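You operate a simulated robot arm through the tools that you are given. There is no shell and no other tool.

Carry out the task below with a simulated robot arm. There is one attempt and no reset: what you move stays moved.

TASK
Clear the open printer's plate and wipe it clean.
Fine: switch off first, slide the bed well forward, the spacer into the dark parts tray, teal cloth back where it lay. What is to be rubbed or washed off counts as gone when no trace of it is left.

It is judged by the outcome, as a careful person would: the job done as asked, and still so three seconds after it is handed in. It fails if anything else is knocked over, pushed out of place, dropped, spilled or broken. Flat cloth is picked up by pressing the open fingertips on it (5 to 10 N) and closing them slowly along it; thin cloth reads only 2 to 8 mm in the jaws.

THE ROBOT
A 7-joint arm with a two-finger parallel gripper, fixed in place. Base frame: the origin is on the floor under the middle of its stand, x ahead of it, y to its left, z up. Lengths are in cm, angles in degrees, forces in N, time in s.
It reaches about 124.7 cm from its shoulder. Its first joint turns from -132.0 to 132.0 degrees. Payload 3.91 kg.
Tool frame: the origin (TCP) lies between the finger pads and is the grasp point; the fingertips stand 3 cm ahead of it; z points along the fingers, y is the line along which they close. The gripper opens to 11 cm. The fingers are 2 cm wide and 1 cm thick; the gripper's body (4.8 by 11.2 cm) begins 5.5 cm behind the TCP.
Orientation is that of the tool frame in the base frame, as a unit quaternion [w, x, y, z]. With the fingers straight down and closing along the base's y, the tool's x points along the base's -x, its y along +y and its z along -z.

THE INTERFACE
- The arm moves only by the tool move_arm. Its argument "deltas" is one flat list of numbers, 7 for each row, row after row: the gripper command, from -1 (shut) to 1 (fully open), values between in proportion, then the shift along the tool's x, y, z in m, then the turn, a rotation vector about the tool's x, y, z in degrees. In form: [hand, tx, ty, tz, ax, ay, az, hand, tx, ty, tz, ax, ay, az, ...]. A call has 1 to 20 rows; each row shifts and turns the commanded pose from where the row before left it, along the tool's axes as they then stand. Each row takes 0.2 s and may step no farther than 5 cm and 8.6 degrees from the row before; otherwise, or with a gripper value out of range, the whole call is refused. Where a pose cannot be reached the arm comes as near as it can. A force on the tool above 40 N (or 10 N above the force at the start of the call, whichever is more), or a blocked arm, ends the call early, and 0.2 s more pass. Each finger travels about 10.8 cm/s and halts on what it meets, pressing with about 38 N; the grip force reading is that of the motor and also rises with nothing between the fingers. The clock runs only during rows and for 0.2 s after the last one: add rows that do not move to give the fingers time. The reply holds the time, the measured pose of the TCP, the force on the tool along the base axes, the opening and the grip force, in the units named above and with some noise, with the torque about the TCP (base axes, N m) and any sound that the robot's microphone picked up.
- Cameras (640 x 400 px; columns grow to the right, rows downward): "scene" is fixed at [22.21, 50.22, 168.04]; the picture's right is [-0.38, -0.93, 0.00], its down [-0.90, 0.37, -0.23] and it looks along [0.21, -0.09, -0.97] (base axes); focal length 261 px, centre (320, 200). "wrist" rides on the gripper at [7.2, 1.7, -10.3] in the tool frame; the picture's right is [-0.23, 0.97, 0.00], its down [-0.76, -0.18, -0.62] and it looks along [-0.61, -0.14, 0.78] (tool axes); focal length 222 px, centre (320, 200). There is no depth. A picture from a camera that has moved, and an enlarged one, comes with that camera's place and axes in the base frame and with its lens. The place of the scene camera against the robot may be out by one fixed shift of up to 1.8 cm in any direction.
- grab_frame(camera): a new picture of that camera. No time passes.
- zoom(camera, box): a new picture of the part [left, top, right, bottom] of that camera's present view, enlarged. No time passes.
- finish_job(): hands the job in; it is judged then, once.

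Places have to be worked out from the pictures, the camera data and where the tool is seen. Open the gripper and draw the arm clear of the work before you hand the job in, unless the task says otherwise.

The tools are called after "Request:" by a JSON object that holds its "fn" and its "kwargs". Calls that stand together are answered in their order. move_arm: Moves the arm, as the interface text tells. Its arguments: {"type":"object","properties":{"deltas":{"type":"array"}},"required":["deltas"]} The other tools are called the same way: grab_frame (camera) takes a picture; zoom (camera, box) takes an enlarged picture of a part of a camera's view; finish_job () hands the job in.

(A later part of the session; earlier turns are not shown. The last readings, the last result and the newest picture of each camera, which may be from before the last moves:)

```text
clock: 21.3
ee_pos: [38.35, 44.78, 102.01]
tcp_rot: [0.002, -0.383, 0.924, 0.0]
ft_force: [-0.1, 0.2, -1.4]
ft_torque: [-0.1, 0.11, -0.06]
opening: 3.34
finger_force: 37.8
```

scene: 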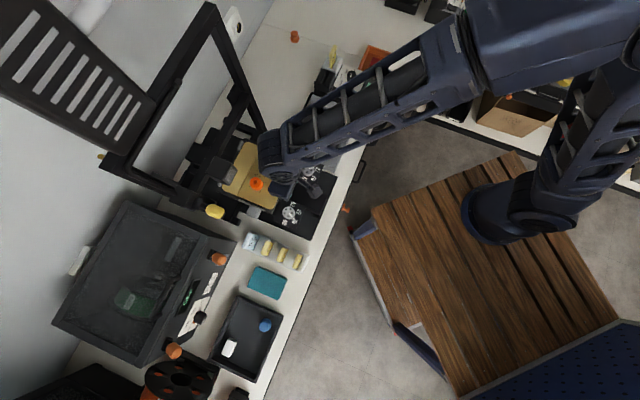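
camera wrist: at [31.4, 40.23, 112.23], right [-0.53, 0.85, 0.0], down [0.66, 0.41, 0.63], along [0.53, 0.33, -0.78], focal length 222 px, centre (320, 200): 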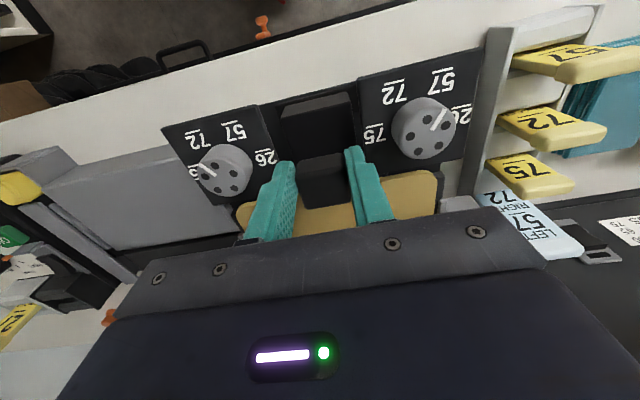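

Request:
{"fn": "move_arm", "kwargs": {"deltas": [-1, 0, 0, -0.0005, 0, 0, 0, -1, -0.002, 0, 0, 0, 0, 0, -1, -0.002, 0, 0, 0, 0, 0, -1, -0.002, 0, 0, 0, 0, 0, -1, 0, 0, 0, 0, 0, 0]}}

Request:
{"fn": "zoom", "kwargs": {"camera": "wrist", "box": [240, 70, 400, 195]}}

Request:
{"fn": "zoom", "kwargs": {"camera": "scene", "box": [240, 140, 330, 240]}}

```text
clock: 22.5
ee_pos: [38.8, 45.15, 102.14]
tcp_rot: [0.002, -0.383, 0.924, 0.0]
ft_force: [0.2, -0.2, -2.1]
ft_torque: [-0.13, 0.1, 0.0]
opening: 3.35
finger_force: 37.9
```

```text
3.20 times, centred on (320, 132) of wrist
camera zoom: at [32.38, 41.25, 112.46], right [-0.53, 0.85, 0.0], down [0.66, 0.41, 0.63], along [0.53, 0.33, -0.78], focal length 711 px, centre (320, 416)
```

zoom: 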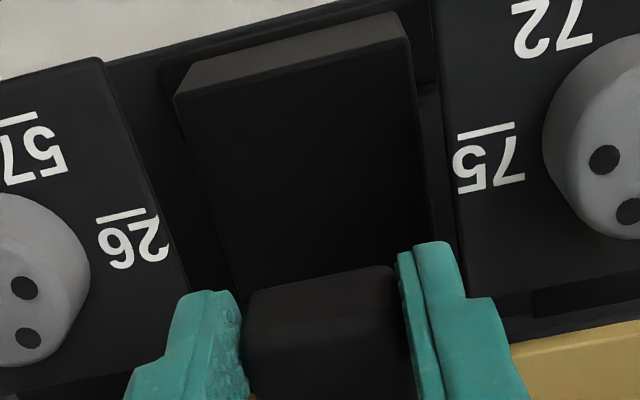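

```text
4.00 times, centred on (285, 190) of scene
camera zoom: at [22.21, 50.22, 168.04], right [-0.38, -0.93, 0.0], down [-0.9, 0.37, -0.23], along [0.21, -0.09, -0.97], focal length 1043 px, centre (460, 240)
```

zoom: 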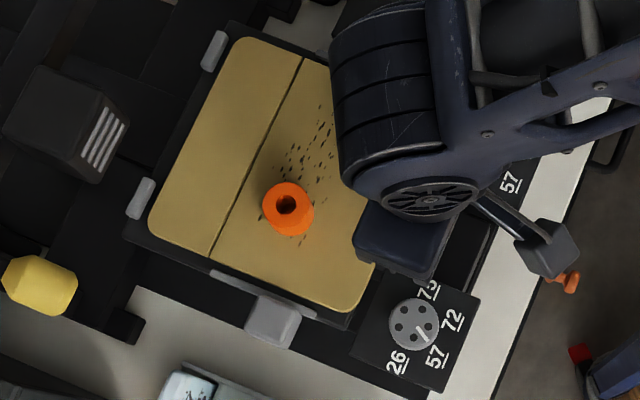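

Unloaded, the plate slides back while the bed stays put. About 0.45 cm remains, so I repeat.

Request:
{"fn": "move_arm", "kwargs": {"deltas": [-1, -0.002, 0, 0, 0, 0, 0, -1, -0.0015, 0, 0, 0, 0, 0, -1, -0.001, 0, 0, 0, 0, 0, -1, 0, 0, 0, 0, 0, 0]}}

Request:
{"fn": "zoom", "kwargs": {"camera": "wrist", "box": [240, 70, 400, 195]}}

Request:
{"fn": "zoom", "kwargs": {"camera": "scene", "box": [240, 140, 330, 240]}}

```text
clock: 23.5
ee_pos: [39.03, 45.52, 102.2]
tcp_rot: [0.002, -0.383, 0.924, 0.0]
ft_force: [0.3, -0.7, -1.9]
ft_torque: [-0.15, 0.13, -0.01]
opening: 3.32
finger_force: 38.3
```

```text
3.20 times, centred on (320, 132) of wrist
camera zoom: at [32.66, 41.55, 112.54], right [-0.53, 0.85, 0.0], down [0.66, 0.41, 0.63], along [0.53, 0.33, -0.78], focal length 711 px, centre (320, 416)
```

zoom: 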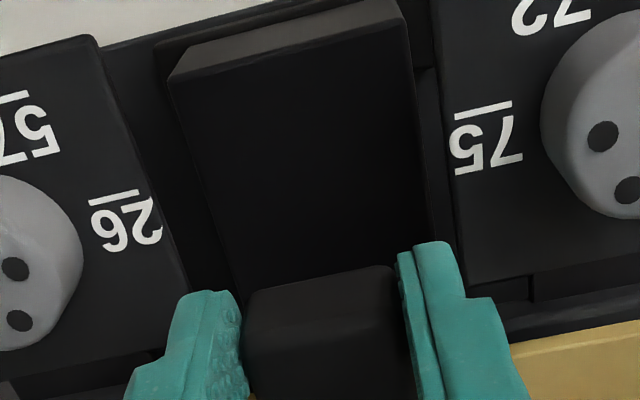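

```text
4.00 times, centred on (285, 190) of scene
camera zoom: at [22.21, 50.22, 168.04], right [-0.38, -0.93, 0.0], down [-0.9, 0.37, -0.23], along [0.21, -0.09, -0.97], focal length 1043 px, centre (460, 240)
```

zoom: 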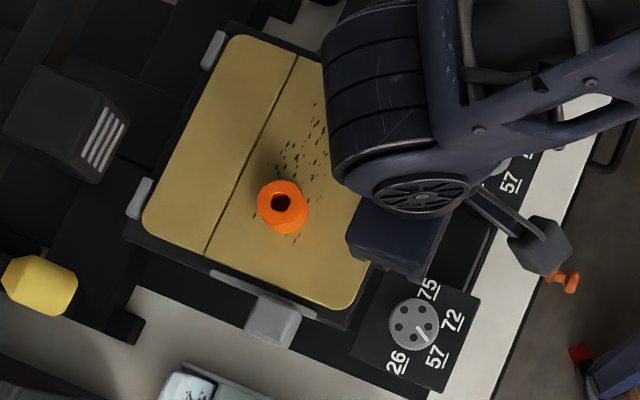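

The plate is back on its seat (its offset to the knobs matches the starting value within 0.2 mm). I now lower the plate front gently onto the carrier and put some downward load on it.

Request:
{"fn": "move_arm", "kwargs": {"deltas": [-1, 0, 0, 0.001, 0, 0, 0, -1, 0, 0, 0.001, 0, 0, 0, -1, 0, 0, 0.001, 0, 0, 0, -1, 0, 0, 0, 0, 0, 0]}}

```text
clock: 24.5
ee_pos: [39.12, 45.51, 102.05]
tcp_rot: [0.002, -0.383, 0.924, 0.001]
ft_force: [-2.1, -2.2, 7.1]
ft_torque: [0.4, -0.46, -0.1]
opening: 3.34
finger_force: 37.7
```

Request:
{"fn": "move_arm", "kwargs": {"deltas": [-1, 0, 0, 0.002, 0, 0, 0, -1, 0.0025, 0, 0, 0, 0, 0, -1, 0.0025, 0, 0, 0, 0, 0, -1, 0, 0, 0, 0, 0, 0]}}

Request:
{"fn": "zoom", "kwargs": {"camera": "wrist", "box": [240, 70, 400, 195]}}

Request:
{"fn": "zoom", "kwargs": {"camera": "scene", "box": [240, 140, 330, 240]}}

```text
clock: 25.5
ee_pos: [38.73, 45.22, 101.73]
tcp_rot: [0.002, -0.383, 0.924, 0.0]
ft_force: [2.0, 3.1, 22.6]
ft_torque: [0.58, -0.55, 0.07]
opening: 3.32
finger_force: 37.8
```

```text
3.20 times, centred on (320, 132) of wrist
camera zoom: at [32.35, 41.23, 112.07], right [-0.53, 0.85, 0.0], down [0.66, 0.41, 0.63], along [0.53, 0.33, -0.78], focal length 711 px, centre (320, 416)
```

zoom: 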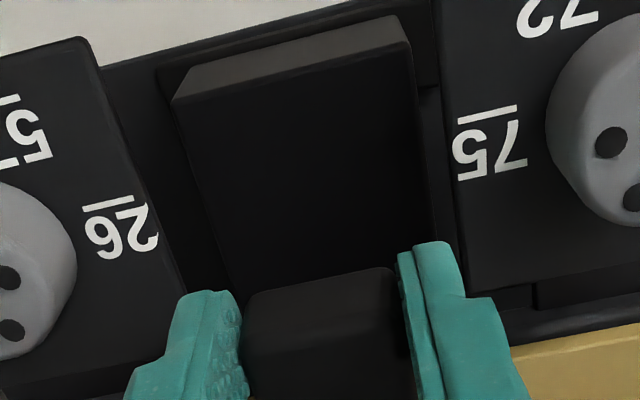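

```text
4.00 times, centred on (285, 190) of scene
camera zoom: at [22.21, 50.22, 168.04], right [-0.38, -0.93, 0.0], down [-0.9, 0.37, -0.23], along [0.21, -0.09, -0.97], focal length 1043 px, centre (460, 240)
```

zoom: 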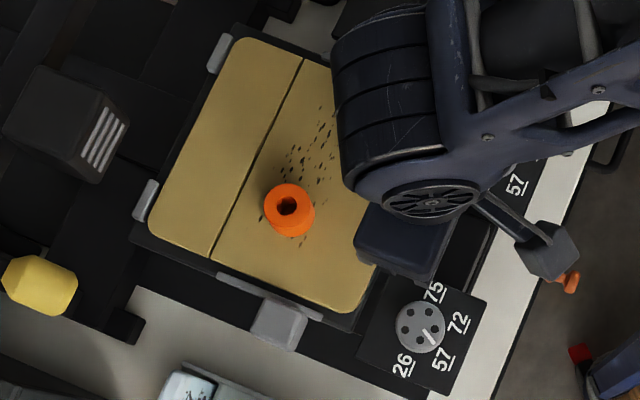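

With about 20 N of downward load the bed moves together with the plate, which stays seated. I pull another 5 mm the same way to feel whether this is the end stop.

Request:
{"fn": "move_arm", "kwargs": {"deltas": [-1, 0.0025, 0, 0, 0, 0, 0, -1, 0.0025, 0, 0, 0, 0, 0, -1, 0, 0, 0, 0, 0, 0]}}

Request:
{"fn": "zoom", "kwargs": {"camera": "wrist", "box": [240, 70, 400, 195]}}

Request:
{"fn": "zoom", "kwargs": {"camera": "scene", "box": [240, 140, 330, 240]}}

```text
clock: 26.3
ee_pos: [38.37, 44.66, 101.45]
tcp_rot: [0.001, -0.383, 0.924, -0.001]
ft_force: [-0.7, -0.8, 1.4]
ft_torque: [-0.01, 0.18, 0.07]
opening: 3.34
finger_force: 38.1
```

```text
3.20 times, centred on (320, 132) of wrist
camera zoom: at [32.01, 40.69, 111.94], right [-0.53, 0.85, 0.0], down [0.66, 0.41, 0.62], along [0.53, 0.33, -0.78], focal length 711 px, centre (320, 416)
```

zoom: 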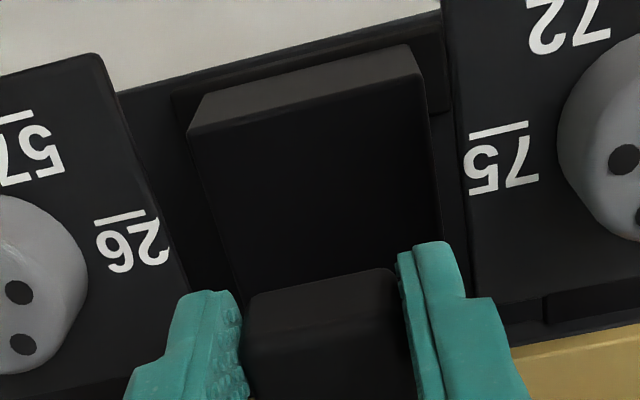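

```text
4.00 times, centred on (285, 190) of scene
camera zoom: at [22.21, 50.22, 168.04], right [-0.38, -0.93, 0.0], down [-0.9, 0.37, -0.23], along [0.21, -0.09, -0.97], focal length 1043 px, centre (460, 240)
```

zoom: 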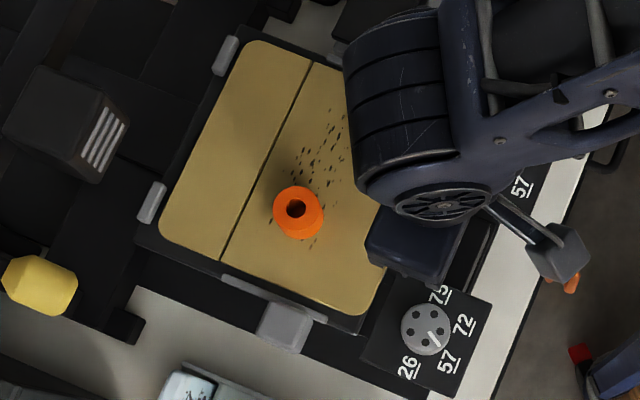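

The bed has now come about 10.1 cm and the plate slipped ~0.3 cm. I load it again and pull a little more, to learn whether the bed still travels or is at its stop.

Request:
{"fn": "move_arm", "kwargs": {"deltas": [-1, 0, 0, 0.002, 0, 0, 0, -1, 0, 0, 0.0015, 0, 0, 0, -1, 0, 0, 0, 0, 0, 0]}}

```text
clock: 27.1
ee_pos: [38.38, 44.78, 101.38]
tcp_rot: [0.003, -0.383, 0.924, 0.0]
ft_force: [10.6, -6.6, 27.7]
ft_torque: [-0.1, -0.36, -0.07]
opening: 3.35
finger_force: 38.1
```

Request:
{"fn": "move_arm", "kwargs": {"deltas": [-1, 0.003, 0, 0, 0, 0, 0, -1, 0.003, 0, 0, 0, 0, 0, -1, 0, 0, 0, 0, 0, 0]}}

Request:
{"fn": "zoom", "kwargs": {"camera": "wrist", "box": [240, 70, 400, 195]}}

Request:
{"fn": "zoom", "kwargs": {"camera": "scene", "box": [240, 140, 330, 240]}}

```text
clock: 27.9
ee_pos: [37.77, 44.39, 101.34]
tcp_rot: [0.001, -0.383, 0.924, 0.001]
ft_force: [1.3, 4.9, 11.6]
ft_torque: [0.39, -0.12, 0.07]
opening: 3.34
finger_force: 38.3
```

```text
3.20 times, centred on (320, 132) of wrist
camera zoom: at [31.43, 40.42, 111.69], right [-0.53, 0.85, 0.0], down [0.66, 0.41, 0.63], along [0.53, 0.33, -0.78], focal length 711 px, centre (320, 416)
```

zoom: 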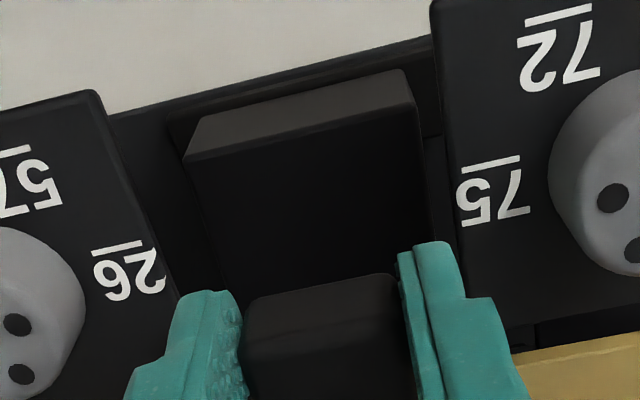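

```text
4.00 times, centred on (285, 190) of scene
camera zoom: at [22.21, 50.22, 168.04], right [-0.38, -0.93, 0.0], down [-0.9, 0.37, -0.23], along [0.21, -0.09, -0.97], focal length 1043 px, centre (460, 240)
```

zoom: 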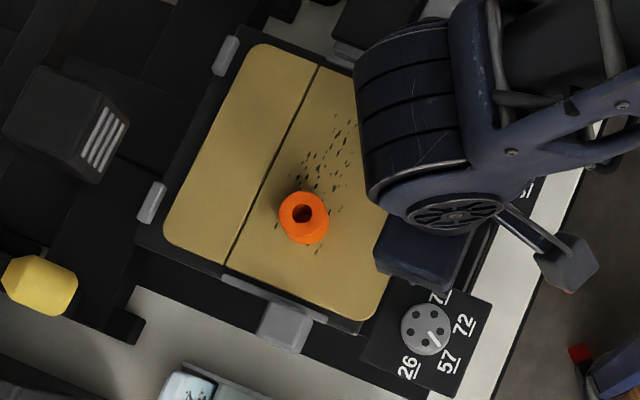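

Even under load the bed (knobs, clips) no longer moved, so it is at its front stop, about 10 cm forward. Now I unload and push the plate back about 0.8 cm onto its seat.

Request:
{"fn": "move_arm", "kwargs": {"deltas": [-1, 0, 0, -0.002, 0, 0, 0, -1, 0, 0, -0.002, 0, 0, 0, -1, 0, 0, 0, 0, 0, 0]}}

```text
clock: 28.7
ee_pos: [37.77, 44.34, 101.78]
tcp_rot: [0.002, -0.383, 0.924, 0.0]
ft_force: [0.2, -1.0, -0.9]
ft_torque: [-0.12, 0.13, 0.0]
opening: 3.33
finger_force: 37.9
```

Request:
{"fn": "move_arm", "kwargs": {"deltas": [-1, 0, 0, -0.001, 0, 0, 0, -1, -0.002, 0, 0, 0, 0, 0, -1, -0.002, 0, 0, 0, 0, 0, -1, -0.002, 0, 0, 0, 0, 0, -1, 0, 0, 0, 0, 0, 0]}}

Request:
{"fn": "zoom", "kwargs": {"camera": "wrist", "box": [240, 70, 400, 195]}}

Request:
{"fn": "zoom", "kwargs": {"camera": "scene", "box": [240, 140, 330, 240]}}

```text
clock: 29.9
ee_pos: [38.48, 44.85, 101.85]
tcp_rot: [0.002, -0.384, 0.923, 0.0]
ft_force: [0.1, 0.1, -1.2]
ft_torque: [-0.1, 0.11, 0.01]
opening: 3.33
finger_force: 37.7
```

```text
3.20 times, centred on (320, 132) of wrist
camera zoom: at [32.0, 40.86, 112.14], right [-0.53, 0.85, 0.0], down [0.66, 0.41, 0.63], along [0.53, 0.33, -0.78], focal length 711 px, centre (320, 416)
```

zoom: 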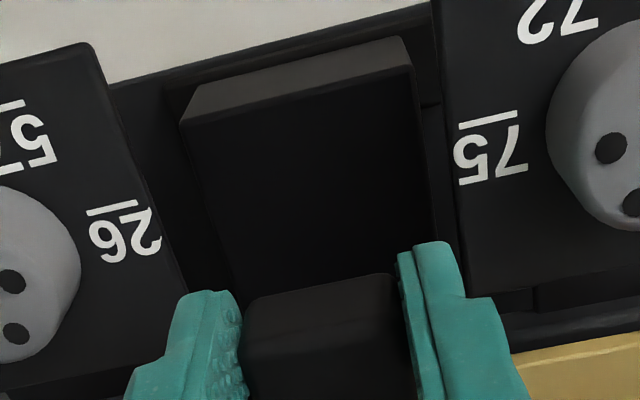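

```text
4.00 times, centred on (285, 190) of scene
camera zoom: at [22.21, 50.22, 168.04], right [-0.38, -0.93, 0.0], down [-0.9, 0.37, -0.23], along [0.21, -0.09, -0.97], focal length 1043 px, centre (460, 240)
```

zoom: 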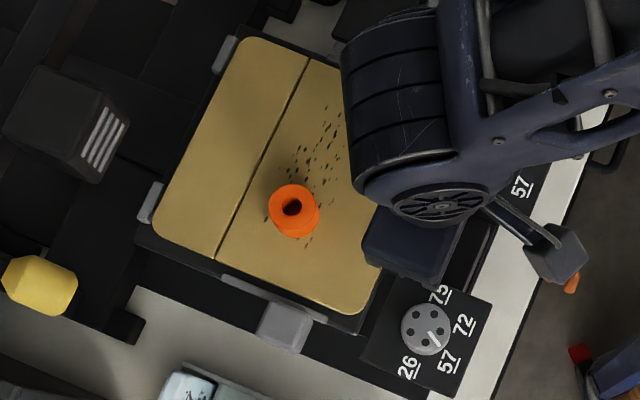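

Request:
{"fn": "move_arm", "kwargs": {"deltas": [-1, -0.0015, 0, 0, 0, 0, 0, -1, 0, 0, 0, 0, 0, 0, -1, 0, 0, 0.001, 0, 0, 0, -1, 0, 0, 0, 0, 0, 0]}}

Request:
{"fn": "zoom", "kwargs": {"camera": "wrist", "box": [240, 70, 400, 195]}}

Request:
{"fn": "zoom", "kwargs": {"camera": "scene", "box": [230, 140, 300, 210]}}

```text
clock: 30.9
ee_pos: [38.55, 44.89, 101.64]
tcp_rot: [0.002, -0.384, 0.923, 0.0]
ft_force: [0.0, -0.1, -2.6]
ft_torque: [-0.1, 0.11, -0.02]
opening: 3.32
finger_force: 38.3
```

```text
3.20 times, centred on (320, 132) of wrist
camera zoom: at [32.08, 40.94, 112.07], right [-0.53, 0.85, 0.0], down [0.66, 0.41, 0.63], along [0.53, 0.33, -0.78], focal length 711 px, centre (320, 416)
```

zoom: 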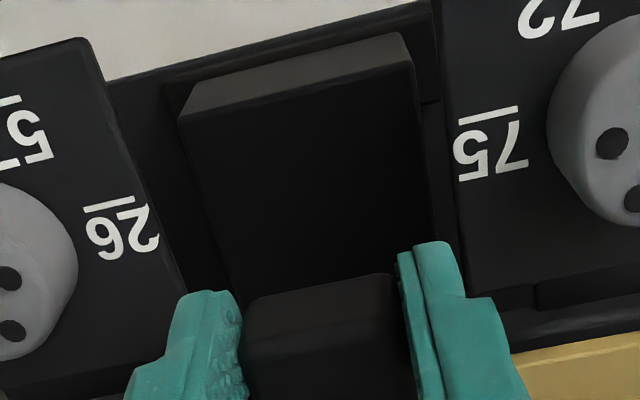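

```text
5.71 times, centred on (265, 175) of scene
camera zoom: at [22.21, 50.22, 168.04], right [-0.38, -0.93, 0.0], down [-0.9, 0.37, -0.23], along [0.21, -0.09, -0.97], focal length 1490 px, centre (634, 343)
```

zoom: 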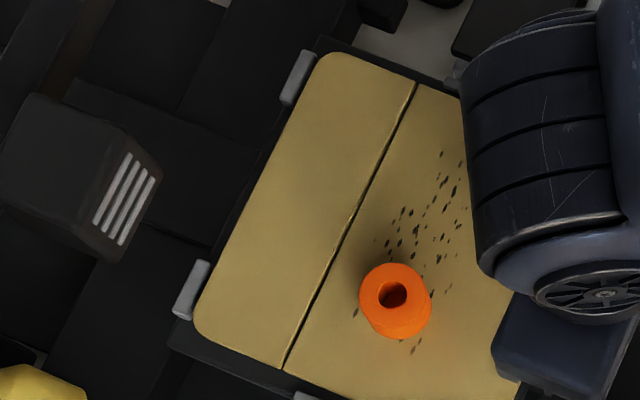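

The plate is seated against its rear clips again and the bed is fully forward. I lower a hair, open to 5 cm, and rise straight up.

Request:
{"fn": "move_arm", "kwargs": {"deltas": [-1, 0, 0, 0.0005, 0, 0, 0, -0.3, 0, 0, 0, 0, 0, 0, -0.09, 0, 0, 0, 0, 0, 0, -0.09, 0, 0, 0, 0, 0, 0, -0.09, 0, 0, -0.02, 0, 0, 0, -0.09, 0, 0, -0.03, 0, 0, 0, -0.09, 0, 0, -0.04, 0, 0, 0, -0.09, 0, 0, -0.04, 0, 0, 0, -0.09, 0, 0, 0, 0, 0, 0]}}

Request:
{"fn": "grab_frame", "kwargs": {"camera": "wrist"}}

Request:
{"fn": "zoom", "kwargs": {"camera": "scene", "box": [190, 100, 350, 240]}}

```text
clock: 32.9
ee_pos: [38.46, 44.85, 114.67]
tcp_rot: [0.002, -0.383, 0.924, 0.0]
ft_force: [0.0, 0.2, 0.1]
ft_torque: [0.01, 0.01, 0.0]
opening: 5.01
finger_force: 0.1
```

```text
taken
camera wrist: at [32.02, 40.91, 124.98], right [-0.53, 0.85, 0.0], down [0.66, 0.41, 0.63], along [0.53, 0.33, -0.78], focal length 222 px, centre (320, 200)
```

wrist: 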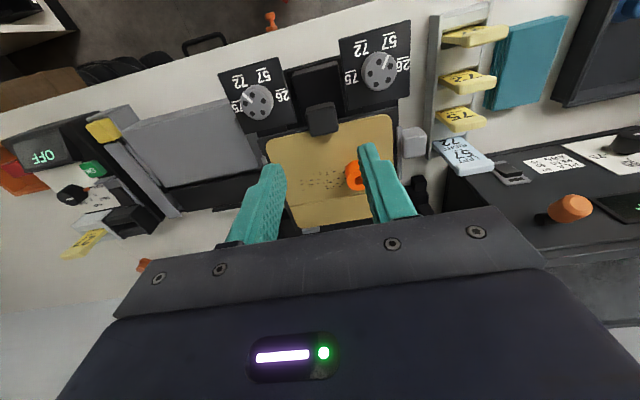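

```text
2.86 times, centred on (270, 170) of scene
camera zoom: at [22.21, 50.22, 168.04], right [-0.38, -0.93, 0.0], down [-0.9, 0.37, -0.23], along [0.21, -0.09, -0.97], focal length 745 px, centre (463, 286)
```

zoom: 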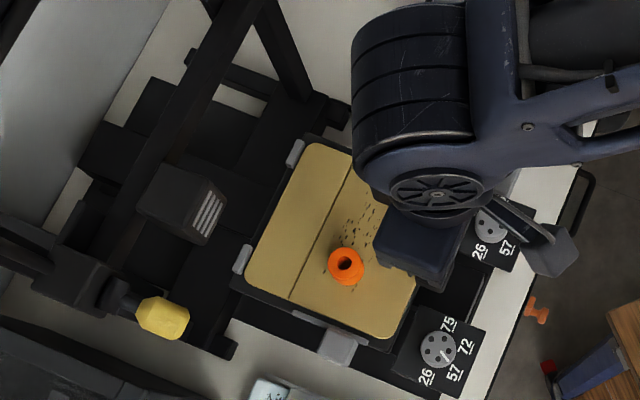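

The bed is forward with the plate, specks and spacer clear of the head. I shift left and open fully to view the spacer (about U≈68, V≈7.6).

Request:
{"fn": "move_arm", "kwargs": {"deltas": [1, 0.01, 0.025, 0.01, 0, 0, 0, 1, 0.01, 0.025, 0.015, 0, 0, 0, 1, 0, 0, 0, 0, 0, 0, 1, 0, 0, 0, 0, 0, 0]}}

Request:
{"fn": "grab_frame", "kwargs": {"camera": "wrist"}}

Request:
{"fn": "zoom", "kwargs": {"camera": "wrist", "box": [240, 110, 400, 215]}}

Request:
{"fn": "zoom", "kwargs": {"camera": "scene", "box": [255, 165, 305, 215]}}

```text
clock: 33.9
ee_pos: [33.5, 46.75, 112.08]
tcp_rot: [0.002, -0.383, 0.924, 0.0]
ft_force: [0.2, 0.6, 0.0]
ft_torque: [0.0, -0.02, 0.04]
opening: 11.0
finger_force: 0.1
```

```text
taken
camera wrist: at [27.05, 42.74, 122.38], right [-0.53, 0.85, 0.0], down [0.66, 0.41, 0.63], along [0.53, 0.33, -0.78], focal length 222 px, centre (320, 200)
```

wrist: 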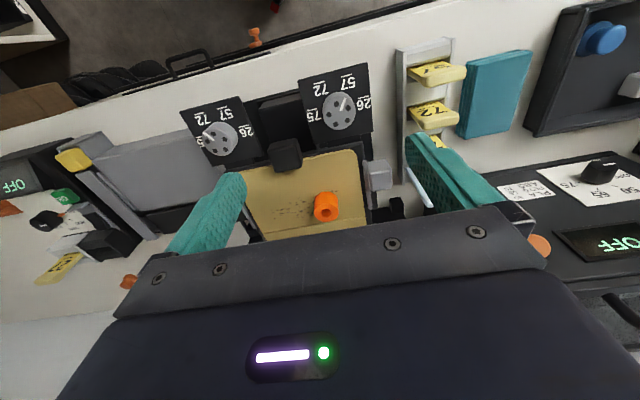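

```text
3.81 times, centred on (320, 162) of wrist
camera zoom: at [27.05, 42.74, 122.38], right [-0.53, 0.85, 0.0], down [0.66, 0.41, 0.63], along [0.53, 0.33, -0.78], focal length 846 px, centre (320, 343)
```

zoom: 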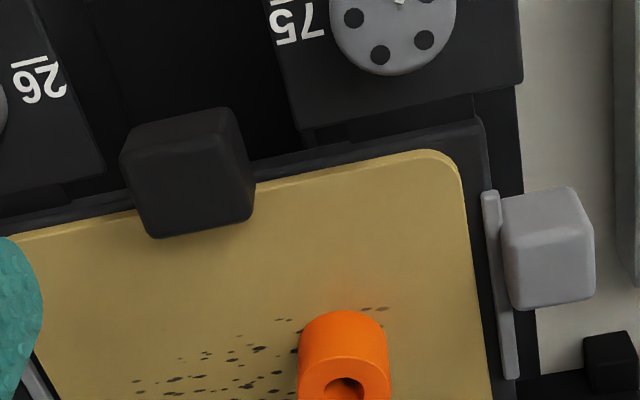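

```text
8.00 times, centred on (280, 190) of scene
camera zoom: at [22.21, 50.22, 168.04], right [-0.38, -0.93, 0.0], down [-0.9, 0.37, -0.23], along [0.21, -0.09, -0.97], focal length 2087 px, centre (640, 280)
```

zoom: 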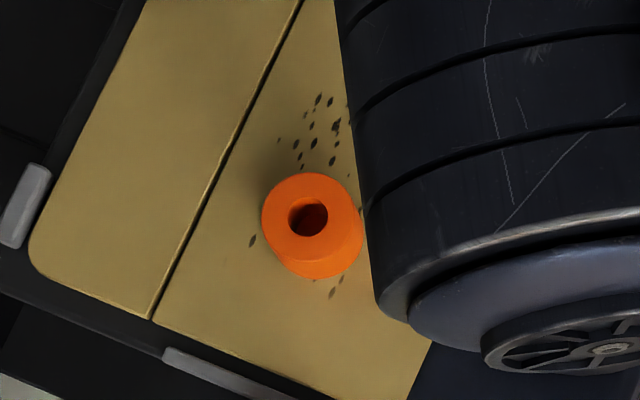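

Request:
{"fn": "zoom", "kwargs": {"camera": "wrist", "box": [285, 170, 365, 220]}}

Request:
{"fn": "zoom", "kwargs": {"camera": "scene", "box": [205, 270, 295, 390]}}

Request:
{"fn": "zoom", "kwargs": {"camera": "wrist", "box": [390, 0, 640, 160]}}

```text
8.00 times, centred on (325, 195) of wrist
camera zoom: at [27.05, 42.74, 122.38], right [-0.53, 0.85, 0.0], down [0.66, 0.41, 0.63], along [0.53, 0.33, -0.78], focal length 1777 px, centre (280, 240)
```

zoom: 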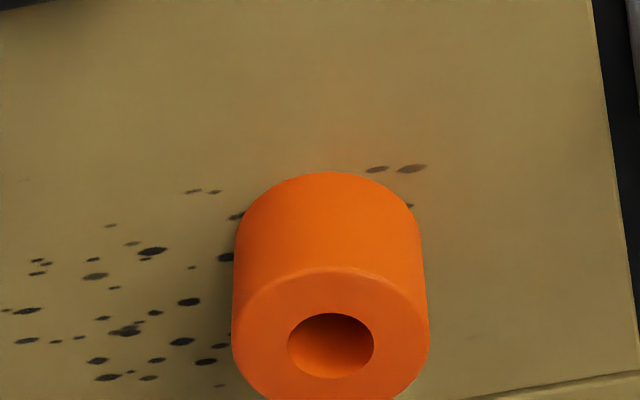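

```text
3.33 times, centred on (250, 330) of scene
camera zoom: at [22.21, 50.22, 168.04], right [-0.38, -0.93, 0.0], down [-0.9, 0.37, -0.23], along [0.21, -0.09, -0.97], focal length 870 px, centre (553, -233)
```

zoom: 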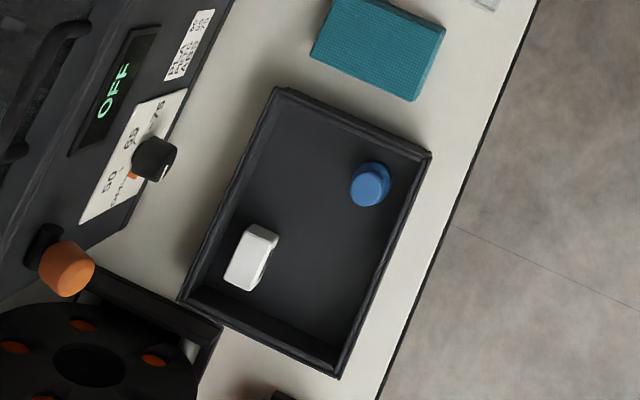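

```text
2.50 times, centred on (515, 80) of wrist
camera zoom: at [27.05, 42.74, 122.38], right [-0.53, 0.85, 0.0], down [0.66, 0.41, 0.63], along [0.53, 0.33, -0.78], focal length 555 px, centre (-168, 500)
```

zoom: 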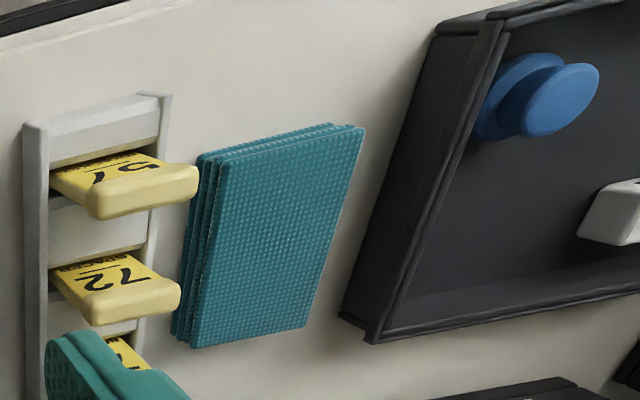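

The spacer is a plain tube about 3.1 cm across and 2.5 cm tall, centred at U≈68.1, V≈7.6 (x≈42.8, y≈53.5), base on the plate at z≈98.7. I go above it with the gripper 6 cm open.

Request:
{"fn": "move_arm", "kwargs": {"deltas": [0.1, -0.038, -0.006, 0.01, 0, 0, 0, 0.1, -0.038, -0.006, 0.01, 0, 0, 0, 0.1, -0.038, -0.0057, 0.01, 0, 0, 0, 0.1, 0, 0, 0, 0, 0, 0]}}

Request:
{"fn": "zoom", "kwargs": {"camera": "wrist", "box": [240, 80, 400, 205]}}

Request:
{"fn": "zoom", "kwargs": {"camera": "scene", "box": [190, 100, 350, 240]}}

```text
clock: 34.9
ee_pos: [43.11, 53.96, 109.47]
tcp_rot: [0.003, -0.383, 0.924, -0.001]
ft_force: [-0.7, 0.5, 0.3]
ft_torque: [-0.01, -0.01, -0.04]
opening: 6.09
finger_force: 0.1
```

```text
3.20 times, centred on (320, 142) of wrist
camera zoom: at [36.64, 49.98, 119.81], right [-0.53, 0.85, 0.0], down [0.66, 0.41, 0.63], along [0.53, 0.33, -0.78], focal length 711 px, centre (320, 384)
```

zoom: 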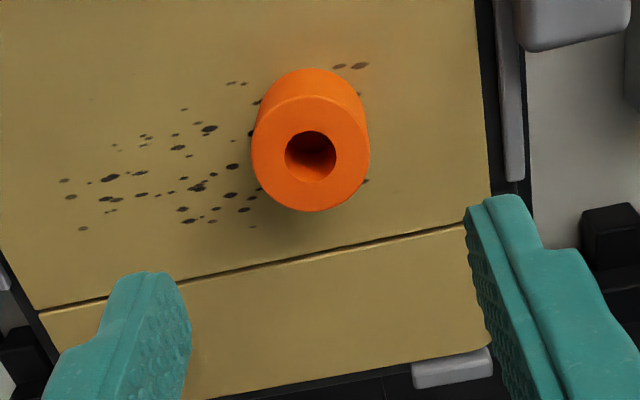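

```text
2.86 times, centred on (270, 170) of scene
camera zoom: at [22.21, 50.22, 168.04], right [-0.38, -0.93, 0.0], down [-0.9, 0.37, -0.23], along [0.21, -0.09, -0.97], focal length 745 px, centre (463, 286)
```

zoom: 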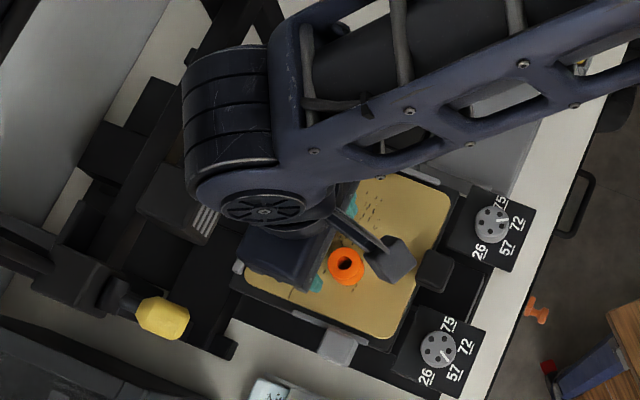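

The spacer top centre computes to U=68.12, V=7.60; the tool is at U=68.64, V=7.67. I shift 0.5 cm forward and lower around it in steps.

Request:
{"fn": "move_arm", "kwargs": {"deltas": [0.1, 0.005, -0.0007, 0.02, 0, 0, 0, 0.1, 0, 0, 0.025, 0, 0, 0, 0.1, 0, 0, 0.015, 0, 0, 0, 0.1, 0, 0, 0.008, 0, 0, 0, 0.1, 0, 0, 0.004, 0, 0, 0, 0.1, 0, 0, 0, 0, 0, 0]}}

Request:
{"fn": "zoom", "kwargs": {"camera": "wrist", "box": [240, 80, 400, 205]}}

```text
clock: 36.3
ee_pos: [42.4, 53.45, 102.1]
tcp_rot: [0.002, -0.384, 0.923, -0.001]
ft_force: [-0.6, -0.3, -0.7]
ft_torque: [0.02, -0.04, -0.01]
opening: 6.03
finger_force: 0.0
```

```text
3.20 times, centred on (320, 142) of wrist
camera zoom: at [36.02, 49.49, 112.34], right [-0.53, 0.85, 0.0], down [0.66, 0.41, 0.63], along [0.53, 0.33, -0.78], focal length 711 px, centre (320, 384)
```

zoom: 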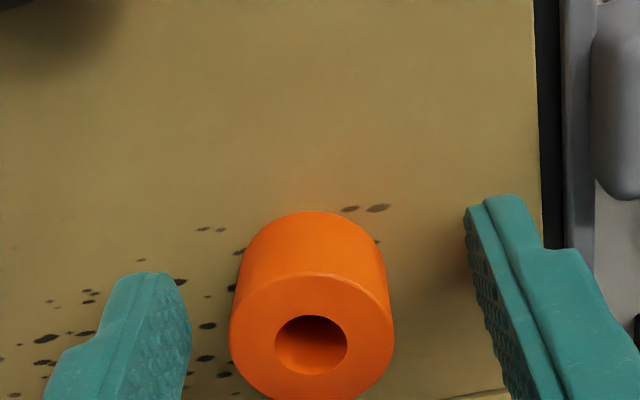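

Request:
{"fn": "move_arm", "kwargs": {"deltas": [0.1, -0.003, -0.002, 0, 0, 0, 0, -0.1, 0, 0, 0, 0, 0, 0, -0.3, 0, 0, 0, 0, 0, 0, -0.5, 0, 0, 0, 0, 0, 0, -0.7, 0, 0, 0, 0, 0, 0, -0.8, 0, 0, 0, 0, 0, 0]}}

Request:
{"fn": "zoom", "kwargs": {"camera": "wrist", "box": [240, 80, 400, 205]}}

```text
clock: 37.7
ee_pos: [42.75, 53.59, 102.09]
tcp_rot: [0.002, -0.384, 0.923, 0.0]
ft_force: [-0.2, 0.3, 1.0]
ft_torque: [-0.04, 0.02, 0.01]
opening: 2.77
finger_force: 37.9
```

```text
3.20 times, centred on (320, 142) of wrist
camera zoom: at [36.37, 49.58, 112.44], right [-0.53, 0.85, 0.0], down [0.66, 0.41, 0.63], along [0.53, 0.33, -0.78], focal length 711 px, centre (320, 384)
```

zoom: 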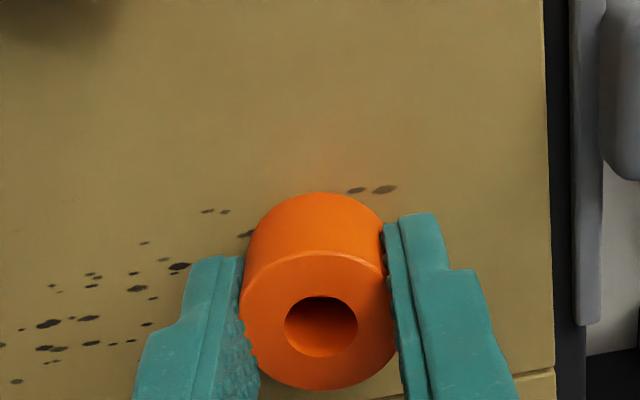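

The spacer is held (2.77 cm). I lift a few millimetres and check the force, in case it sticks to the plate.

Request:
{"fn": "move_arm", "kwargs": {"deltas": [-0.8, 0, 0, -0.002, 0, 0, 0, -0.8, 0, 0, -0.003, 0, 0, 0, -0.8, 0, 0, 0, 0, 0, 0]}}

Request:
{"fn": "zoom", "kwargs": {"camera": "wrist", "box": [240, 80, 400, 205]}}

```text
clock: 38.5
ee_pos: [42.82, 53.55, 102.55]
tcp_rot: [0.002, -0.383, 0.924, -0.001]
ft_force: [0.6, 0.3, -0.9]
ft_torque: [-0.04, -0.01, -0.01]
opening: 2.76
finger_force: 38.1
```

```text
3.20 times, centred on (320, 142) of wrist
camera zoom: at [36.44, 49.6, 112.87], right [-0.53, 0.85, 0.0], down [0.66, 0.41, 0.63], along [0.53, 0.33, -0.78], focal length 711 px, centre (320, 384)
```

zoom: 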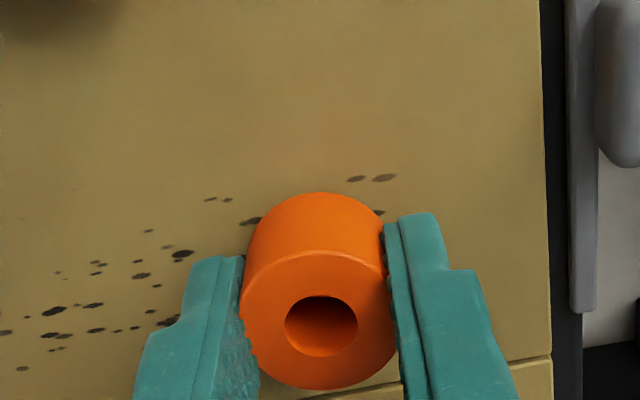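

It came off cleanly. I lift it clear and carry it over to the parts tray, to the free front-left area between the blue and white parts, and look from above.

Request:
{"fn": "move_arm", "kwargs": {"deltas": [-0.8, 0, 0, -0.03, 0, 0, 0, -0.8, 0, 0, -0.045, 0, 0, 0, -0.8, 0, 0, -0.045, 0, 0, 0, -0.8, 0.011, 0.03, -0.01, 0, 0, 0, -0.8, 0.011, 0.044, 0, 0, 0, 0, -0.8, 0.011, 0.044, 0, 0, 0, 0, -0.8, 0.011, 0.044, 0, 0, 0, 0, -0.8, 0.011, 0.044, 0, 0, 0, 0, -0.8, 0.011, 0.044, 0, 0, 0, 0, -0.8, 0.011, 0.044, 0, 0, 0, 0, -0.8, 0.011, 0.044, 0, 0, 0, 0, -0.8, 0.011, 0.03, 0, 0, 0, 0, -0.8, 0.005, 0.03, 0, 0, 0, 0, -0.8, 0, 0, 0, 0, 0, 0]}}

Request:
{"fn": "grab_frame", "kwargs": {"camera": "wrist"}}

Request:
{"fn": "grab_frame", "kwargs": {"camera": "scene"}}

```text
clock: 41.5
ee_pos: [7.41, 74.02, 115.62]
tcp_rot: [0.002, -0.383, 0.924, -0.001]
ft_force: [0.4, 0.1, -1.2]
ft_torque: [-0.01, 0.02, 0.03]
opening: 2.75
finger_force: 37.6
```

```text
taken
camera wrist: at [0.99, 70.11, 125.72], right [-0.53, 0.85, 0.0], down [0.66, 0.41, 0.63], along [0.53, 0.33, -0.78], focal length 222 px, centre (320, 200)
```

wrist: 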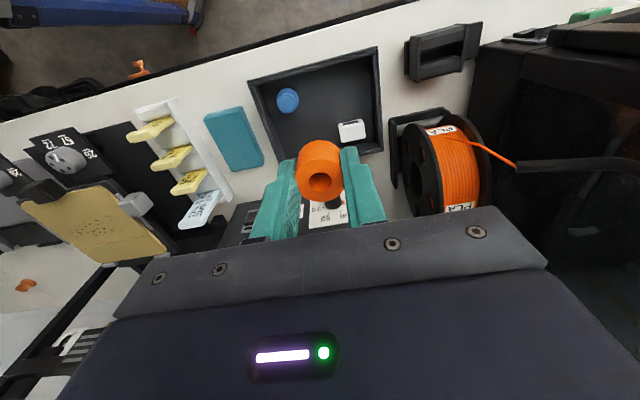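

```text
taken
```

scene: 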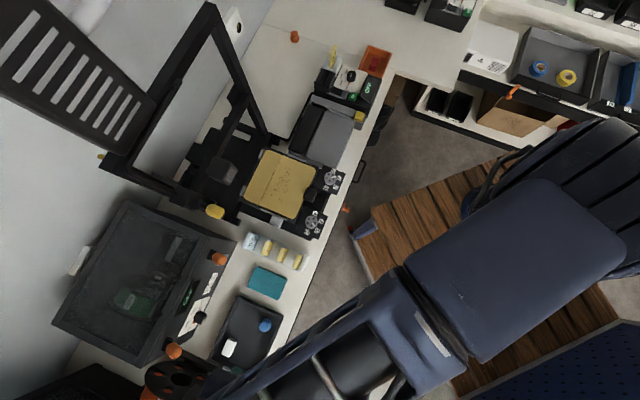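

Request:
{"fn": "zoom", "kwargs": {"camera": "wrist", "box": [230, 30, 400, 180]}}

Request:
{"fn": "zoom", "kwargs": {"camera": "scene", "box": [200, 280, 300, 380]}}

```text
2.67 times, centred on (315, 105) of wrist
camera zoom: at [0.99, 70.11, 125.72], right [-0.53, 0.85, 0.0], down [0.66, 0.41, 0.63], along [0.53, 0.33, -0.78], focal length 592 px, centre (333, 453)
```

zoom: 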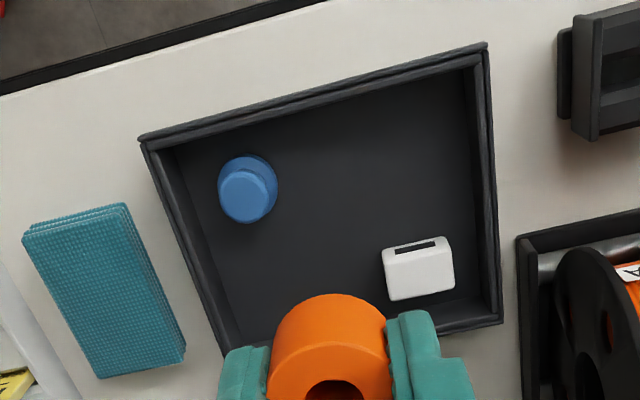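

```text
4.00 times, centred on (250, 330) of scene
camera zoom: at [22.21, 50.22, 168.04], right [-0.38, -0.93, 0.0], down [-0.9, 0.37, -0.23], along [0.21, -0.09, -0.97], focal length 1043 px, centre (600, -320)
```

zoom: 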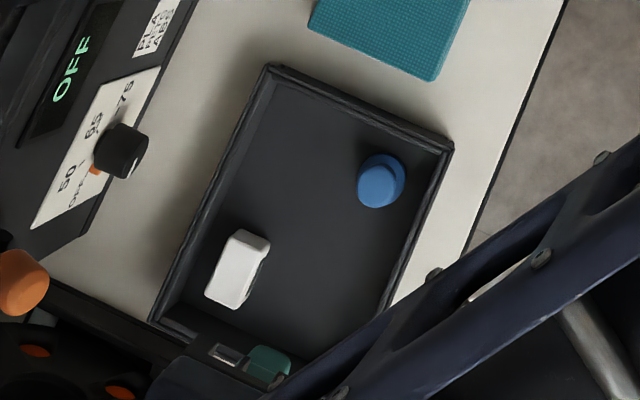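

From two cameras the tray spans about U 55–69, V 38–55.5 with its rim near z≈89; the blue part is at (58.5, 41.8) and the white one at (65.7, 51). I aim for the free spot U≈60, V≈48 and lower most of the way.

Request:
{"fn": "move_arm", "kwargs": {"deltas": [-0.8, -0.024, 0.009, 0, 0, 0, 0, -0.8, 0, 0, 0.04, 0, 0, 0, -0.8, 0, 0, 0.04, 0, 0, 0, -0.8, 0, 0, 0.04, 0, 0, 0, -0.8, 0, 0, 0.04, 0, 0, 0, -0.8, 0, 0, 0.03, 0, 0, 0, -0.8, 0, 0, 0, 0, 0, 0]}}

Request:
{"fn": "grab_frame", "kwargs": {"camera": "wrist"}}

Request:
{"fn": "zoom", "kwargs": {"camera": "scene", "box": [180, 270, 300, 390]}}

```text
clock: 43.1
ee_pos: [8.49, 76.9, 96.46]
tcp_rot: [0.001, -0.383, 0.924, 0.001]
ft_force: [0.6, 0.4, -0.2]
ft_torque: [0.0, -0.03, -0.01]
opening: 2.75
finger_force: 38.0
```

```text
taken
camera wrist: at [2.0, 73.0, 106.78], right [-0.53, 0.85, 0.0], down [0.66, 0.41, 0.63], along [0.53, 0.33, -0.78], focal length 222 px, centre (320, 200)
```

wrist: 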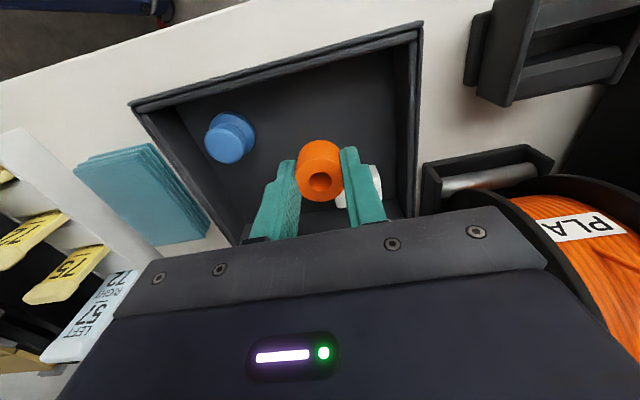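

```text
3.33 times, centred on (240, 330) of scene
camera zoom: at [22.21, 50.22, 168.04], right [-0.38, -0.93, 0.0], down [-0.9, 0.37, -0.23], along [0.21, -0.09, -0.97], focal length 870 px, centre (587, -233)
```

zoom: 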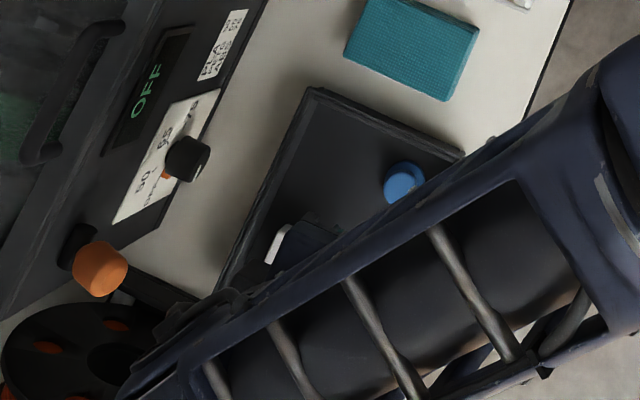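

Request:
{"fn": "zoom", "kwargs": {"camera": "wrist", "box": [400, 100, 640, 250]}}

Request:
{"fn": "zoom", "kwargs": {"camera": "scene", "box": [130, 300, 270, 400]}}

```text
2.67 times, centred on (520, 175) of wrist
camera zoom: at [2.0, 73.0, 106.78], right [-0.53, 0.85, 0.0], down [0.66, 0.41, 0.63], along [0.53, 0.33, -0.78], focal length 592 px, centre (-213, 267)
```

zoom: 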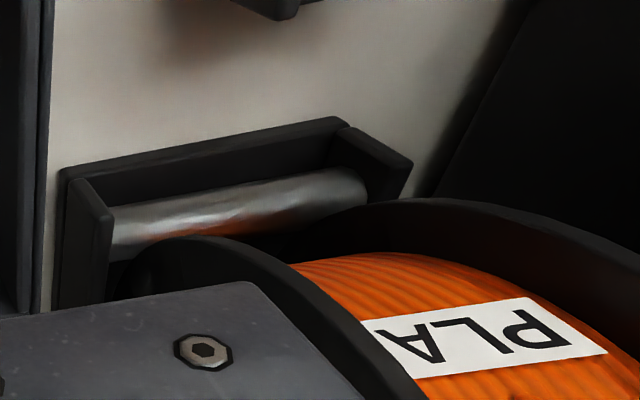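

```text
4.00 times, centred on (200, 350) of scene
camera zoom: at [22.21, 50.22, 168.04], right [-0.38, -0.93, 0.0], down [-0.9, 0.37, -0.23], along [0.21, -0.09, -0.97], focal length 1043 px, centre (800, -400)
```

zoom: 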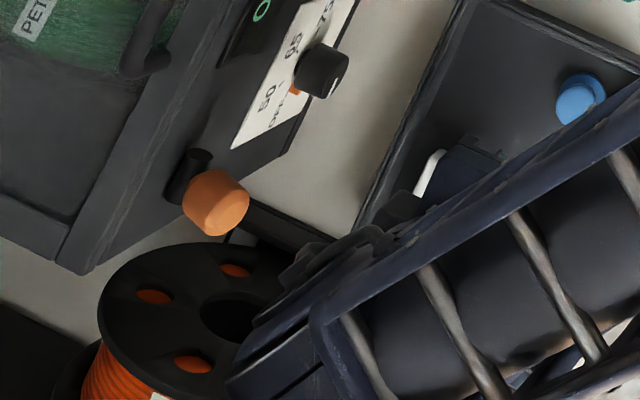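

The spool stands at V≥58, well clear of the gripper. I lower further in small steps, looking for the tray floor.

Request:
{"fn": "move_arm", "kwargs": {"deltas": [-0.8, 0, 0, 0.02, 0, 0, 0, -0.8, 0, 0, 0.015, 0, 0, 0, -0.8, 0, 0, 0.01, 0, 0, 0, -0.8, 0, 0, 0, 0, 0, 0]}}

Request:
{"fn": "zoom", "kwargs": {"camera": "wrist", "box": [200, 40, 440, 220]}}

```text
clock: 43.9
ee_pos: [8.33, 76.99, 92.7]
tcp_rot: [0.003, -0.384, 0.924, 0.004]
ft_force: [-0.3, 0.4, 13.3]
ft_torque: [-0.02, 0.03, 0.02]
opening: 2.72
finger_force: 38.1
stopped in row 4: the force on the tool passed its limit at 66 N (the readings are from after the stop); the commanded pose is now the measured one
```

```text
2.22 times, centred on (320, 130) of wrist
camera zoom: at [1.94, 72.87, 102.93], right [-0.53, 0.85, 0.01], down [0.66, 0.41, 0.63], along [0.53, 0.34, -0.78], focal length 494 px, centre (320, 356)
```

zoom: 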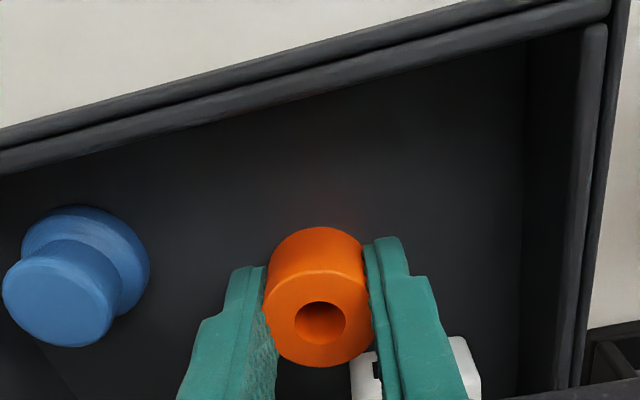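

The spacer has touched the tray floor. I ease off, open a little and rise straight up.

Request:
{"fn": "move_arm", "kwargs": {"deltas": [-0.8, 0, 0, -0.001, 0, 0, 0, -0.45, 0, 0, 0, 0, 0, 0, -0.2, 0, 0, 0, 0, 0, 0, -0.2, 0, 0, 0, 0, 0, 0, -0.2, 0, 0, -0.02, 0, 0, 0, -0.2, 0, 0, -0.03, 0, 0, 0, -0.2, 0, 0, -0.04, 0, 0, 0, -0.2, 0, 0, -0.04, 0, 0, 0, -0.2, 0, 0, -0.04, 0, 0, 0, -0.2, 0, 0, 0, 0, 0, 0]}}

Request:
{"fn": "grab_frame", "kwargs": {"camera": "wrist"}}

Request:
{"fn": "zoom", "kwargs": {"camera": "scene", "box": [190, 220, 310, 390]}}

```text
clock: 46.1
ee_pos: [8.31, 77.14, 109.53]
tcp_rot: [0.003, -0.384, 0.923, 0.001]
ft_force: [-0.5, 0.4, 0.2]
ft_torque: [-0.01, -0.02, 0.01]
opening: 4.38
finger_force: 0.0
```

```text
taken
camera wrist: at [1.92, 73.13, 119.89], right [-0.53, 0.85, 0.0], down [0.66, 0.41, 0.63], along [0.53, 0.34, -0.78], focal length 222 px, centre (320, 200)
```

wrist: 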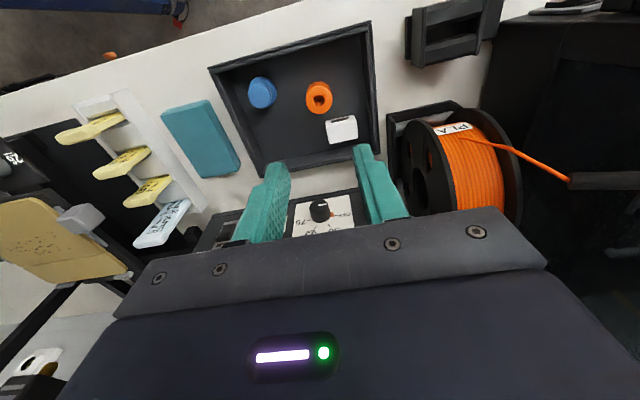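

```text
2.35 times, centred on (250, 305) of scene
camera zoom: at [22.21, 50.22, 168.04], right [-0.38, -0.93, 0.0], down [-0.9, 0.37, -0.23], along [0.21, -0.09, -0.97], focal length 614 px, centre (485, -47)
```

zoom: 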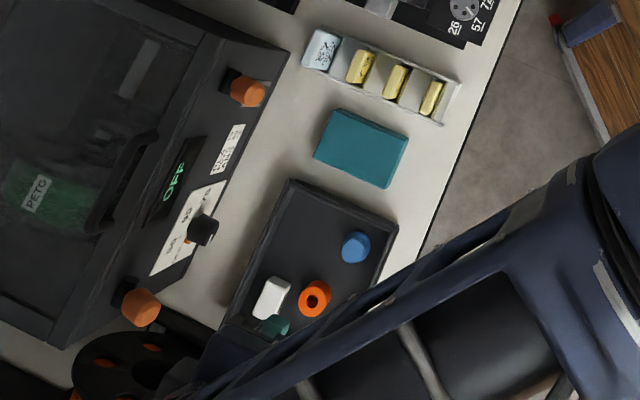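

The spacer stands in the tray beside the other parts. Next I record the cloth's exact resting place with close zooms before touching it.

Request:
{"fn": "zoom", "kwargs": {"camera": "scene", "box": [240, 255, 300, 310]}}

Request:
{"fn": "zoom", "kwargs": {"camera": "wrist", "box": [130, 80, 270, 200]}}

```text
7.27 times, centred on (270, 282) of scene
camera zoom: at [22.21, 50.22, 168.04], right [-0.38, -0.93, 0.0], down [-0.9, 0.37, -0.23], along [0.21, -0.09, -0.97], focal length 1897 px, centre (684, -400)
```

zoom: 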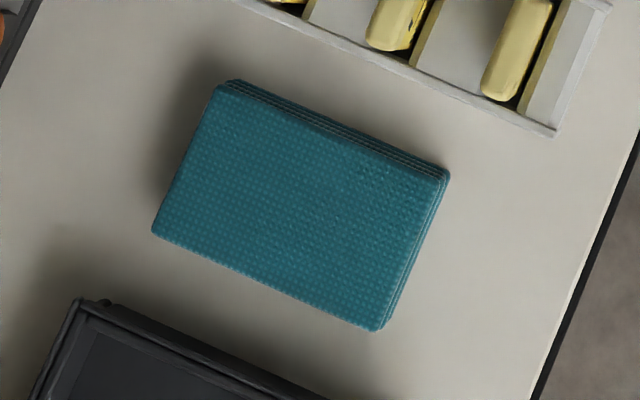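

```text
3.33 times, centred on (200, 140) of wrist
camera zoom: at [1.92, 73.13, 119.89], right [-0.53, 0.85, 0.0], down [0.66, 0.41, 0.63], along [0.53, 0.34, -0.78], focal length 740 px, centre (720, 400)
```

zoom: 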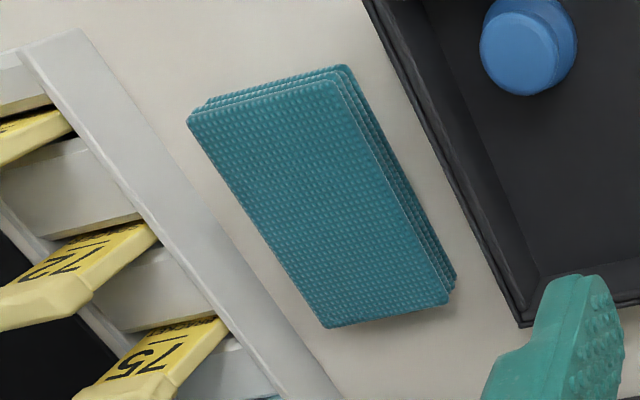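

Request:
{"fn": "zoom", "kwargs": {"camera": "wrist", "box": [230, 50, 380, 150]}}

Request:
{"fn": "zoom", "kwargs": {"camera": "scene", "box": [230, 295, 300, 355]}}

```text
4.00 times, centred on (305, 100) of wrist
camera zoom: at [1.92, 73.13, 119.89], right [-0.53, 0.85, 0.0], down [0.66, 0.41, 0.63], along [0.53, 0.34, -0.78], focal length 888 px, centre (380, 600)
```

zoom: 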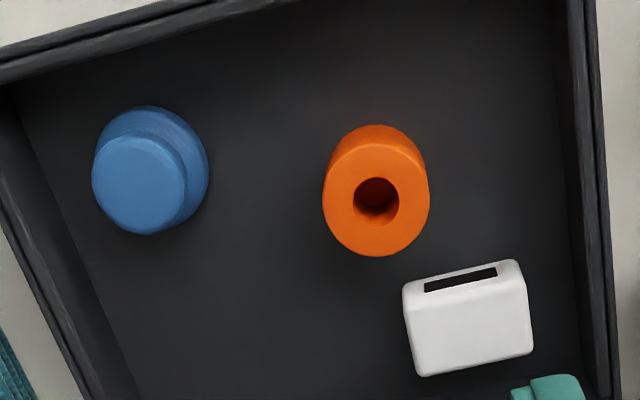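

```text
6.67 times, centred on (265, 325) of scene
camera zoom: at [22.21, 50.22, 168.04], right [-0.38, -0.93, 0.0], down [-0.9, 0.37, -0.23], along [0.21, -0.09, -0.97], focal length 1739 px, centre (687, -633)
```

zoom: 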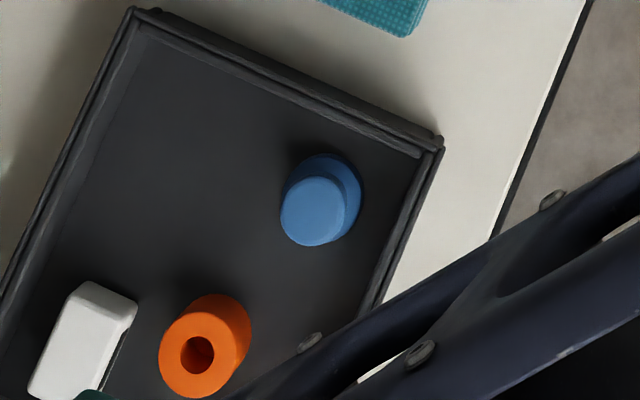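

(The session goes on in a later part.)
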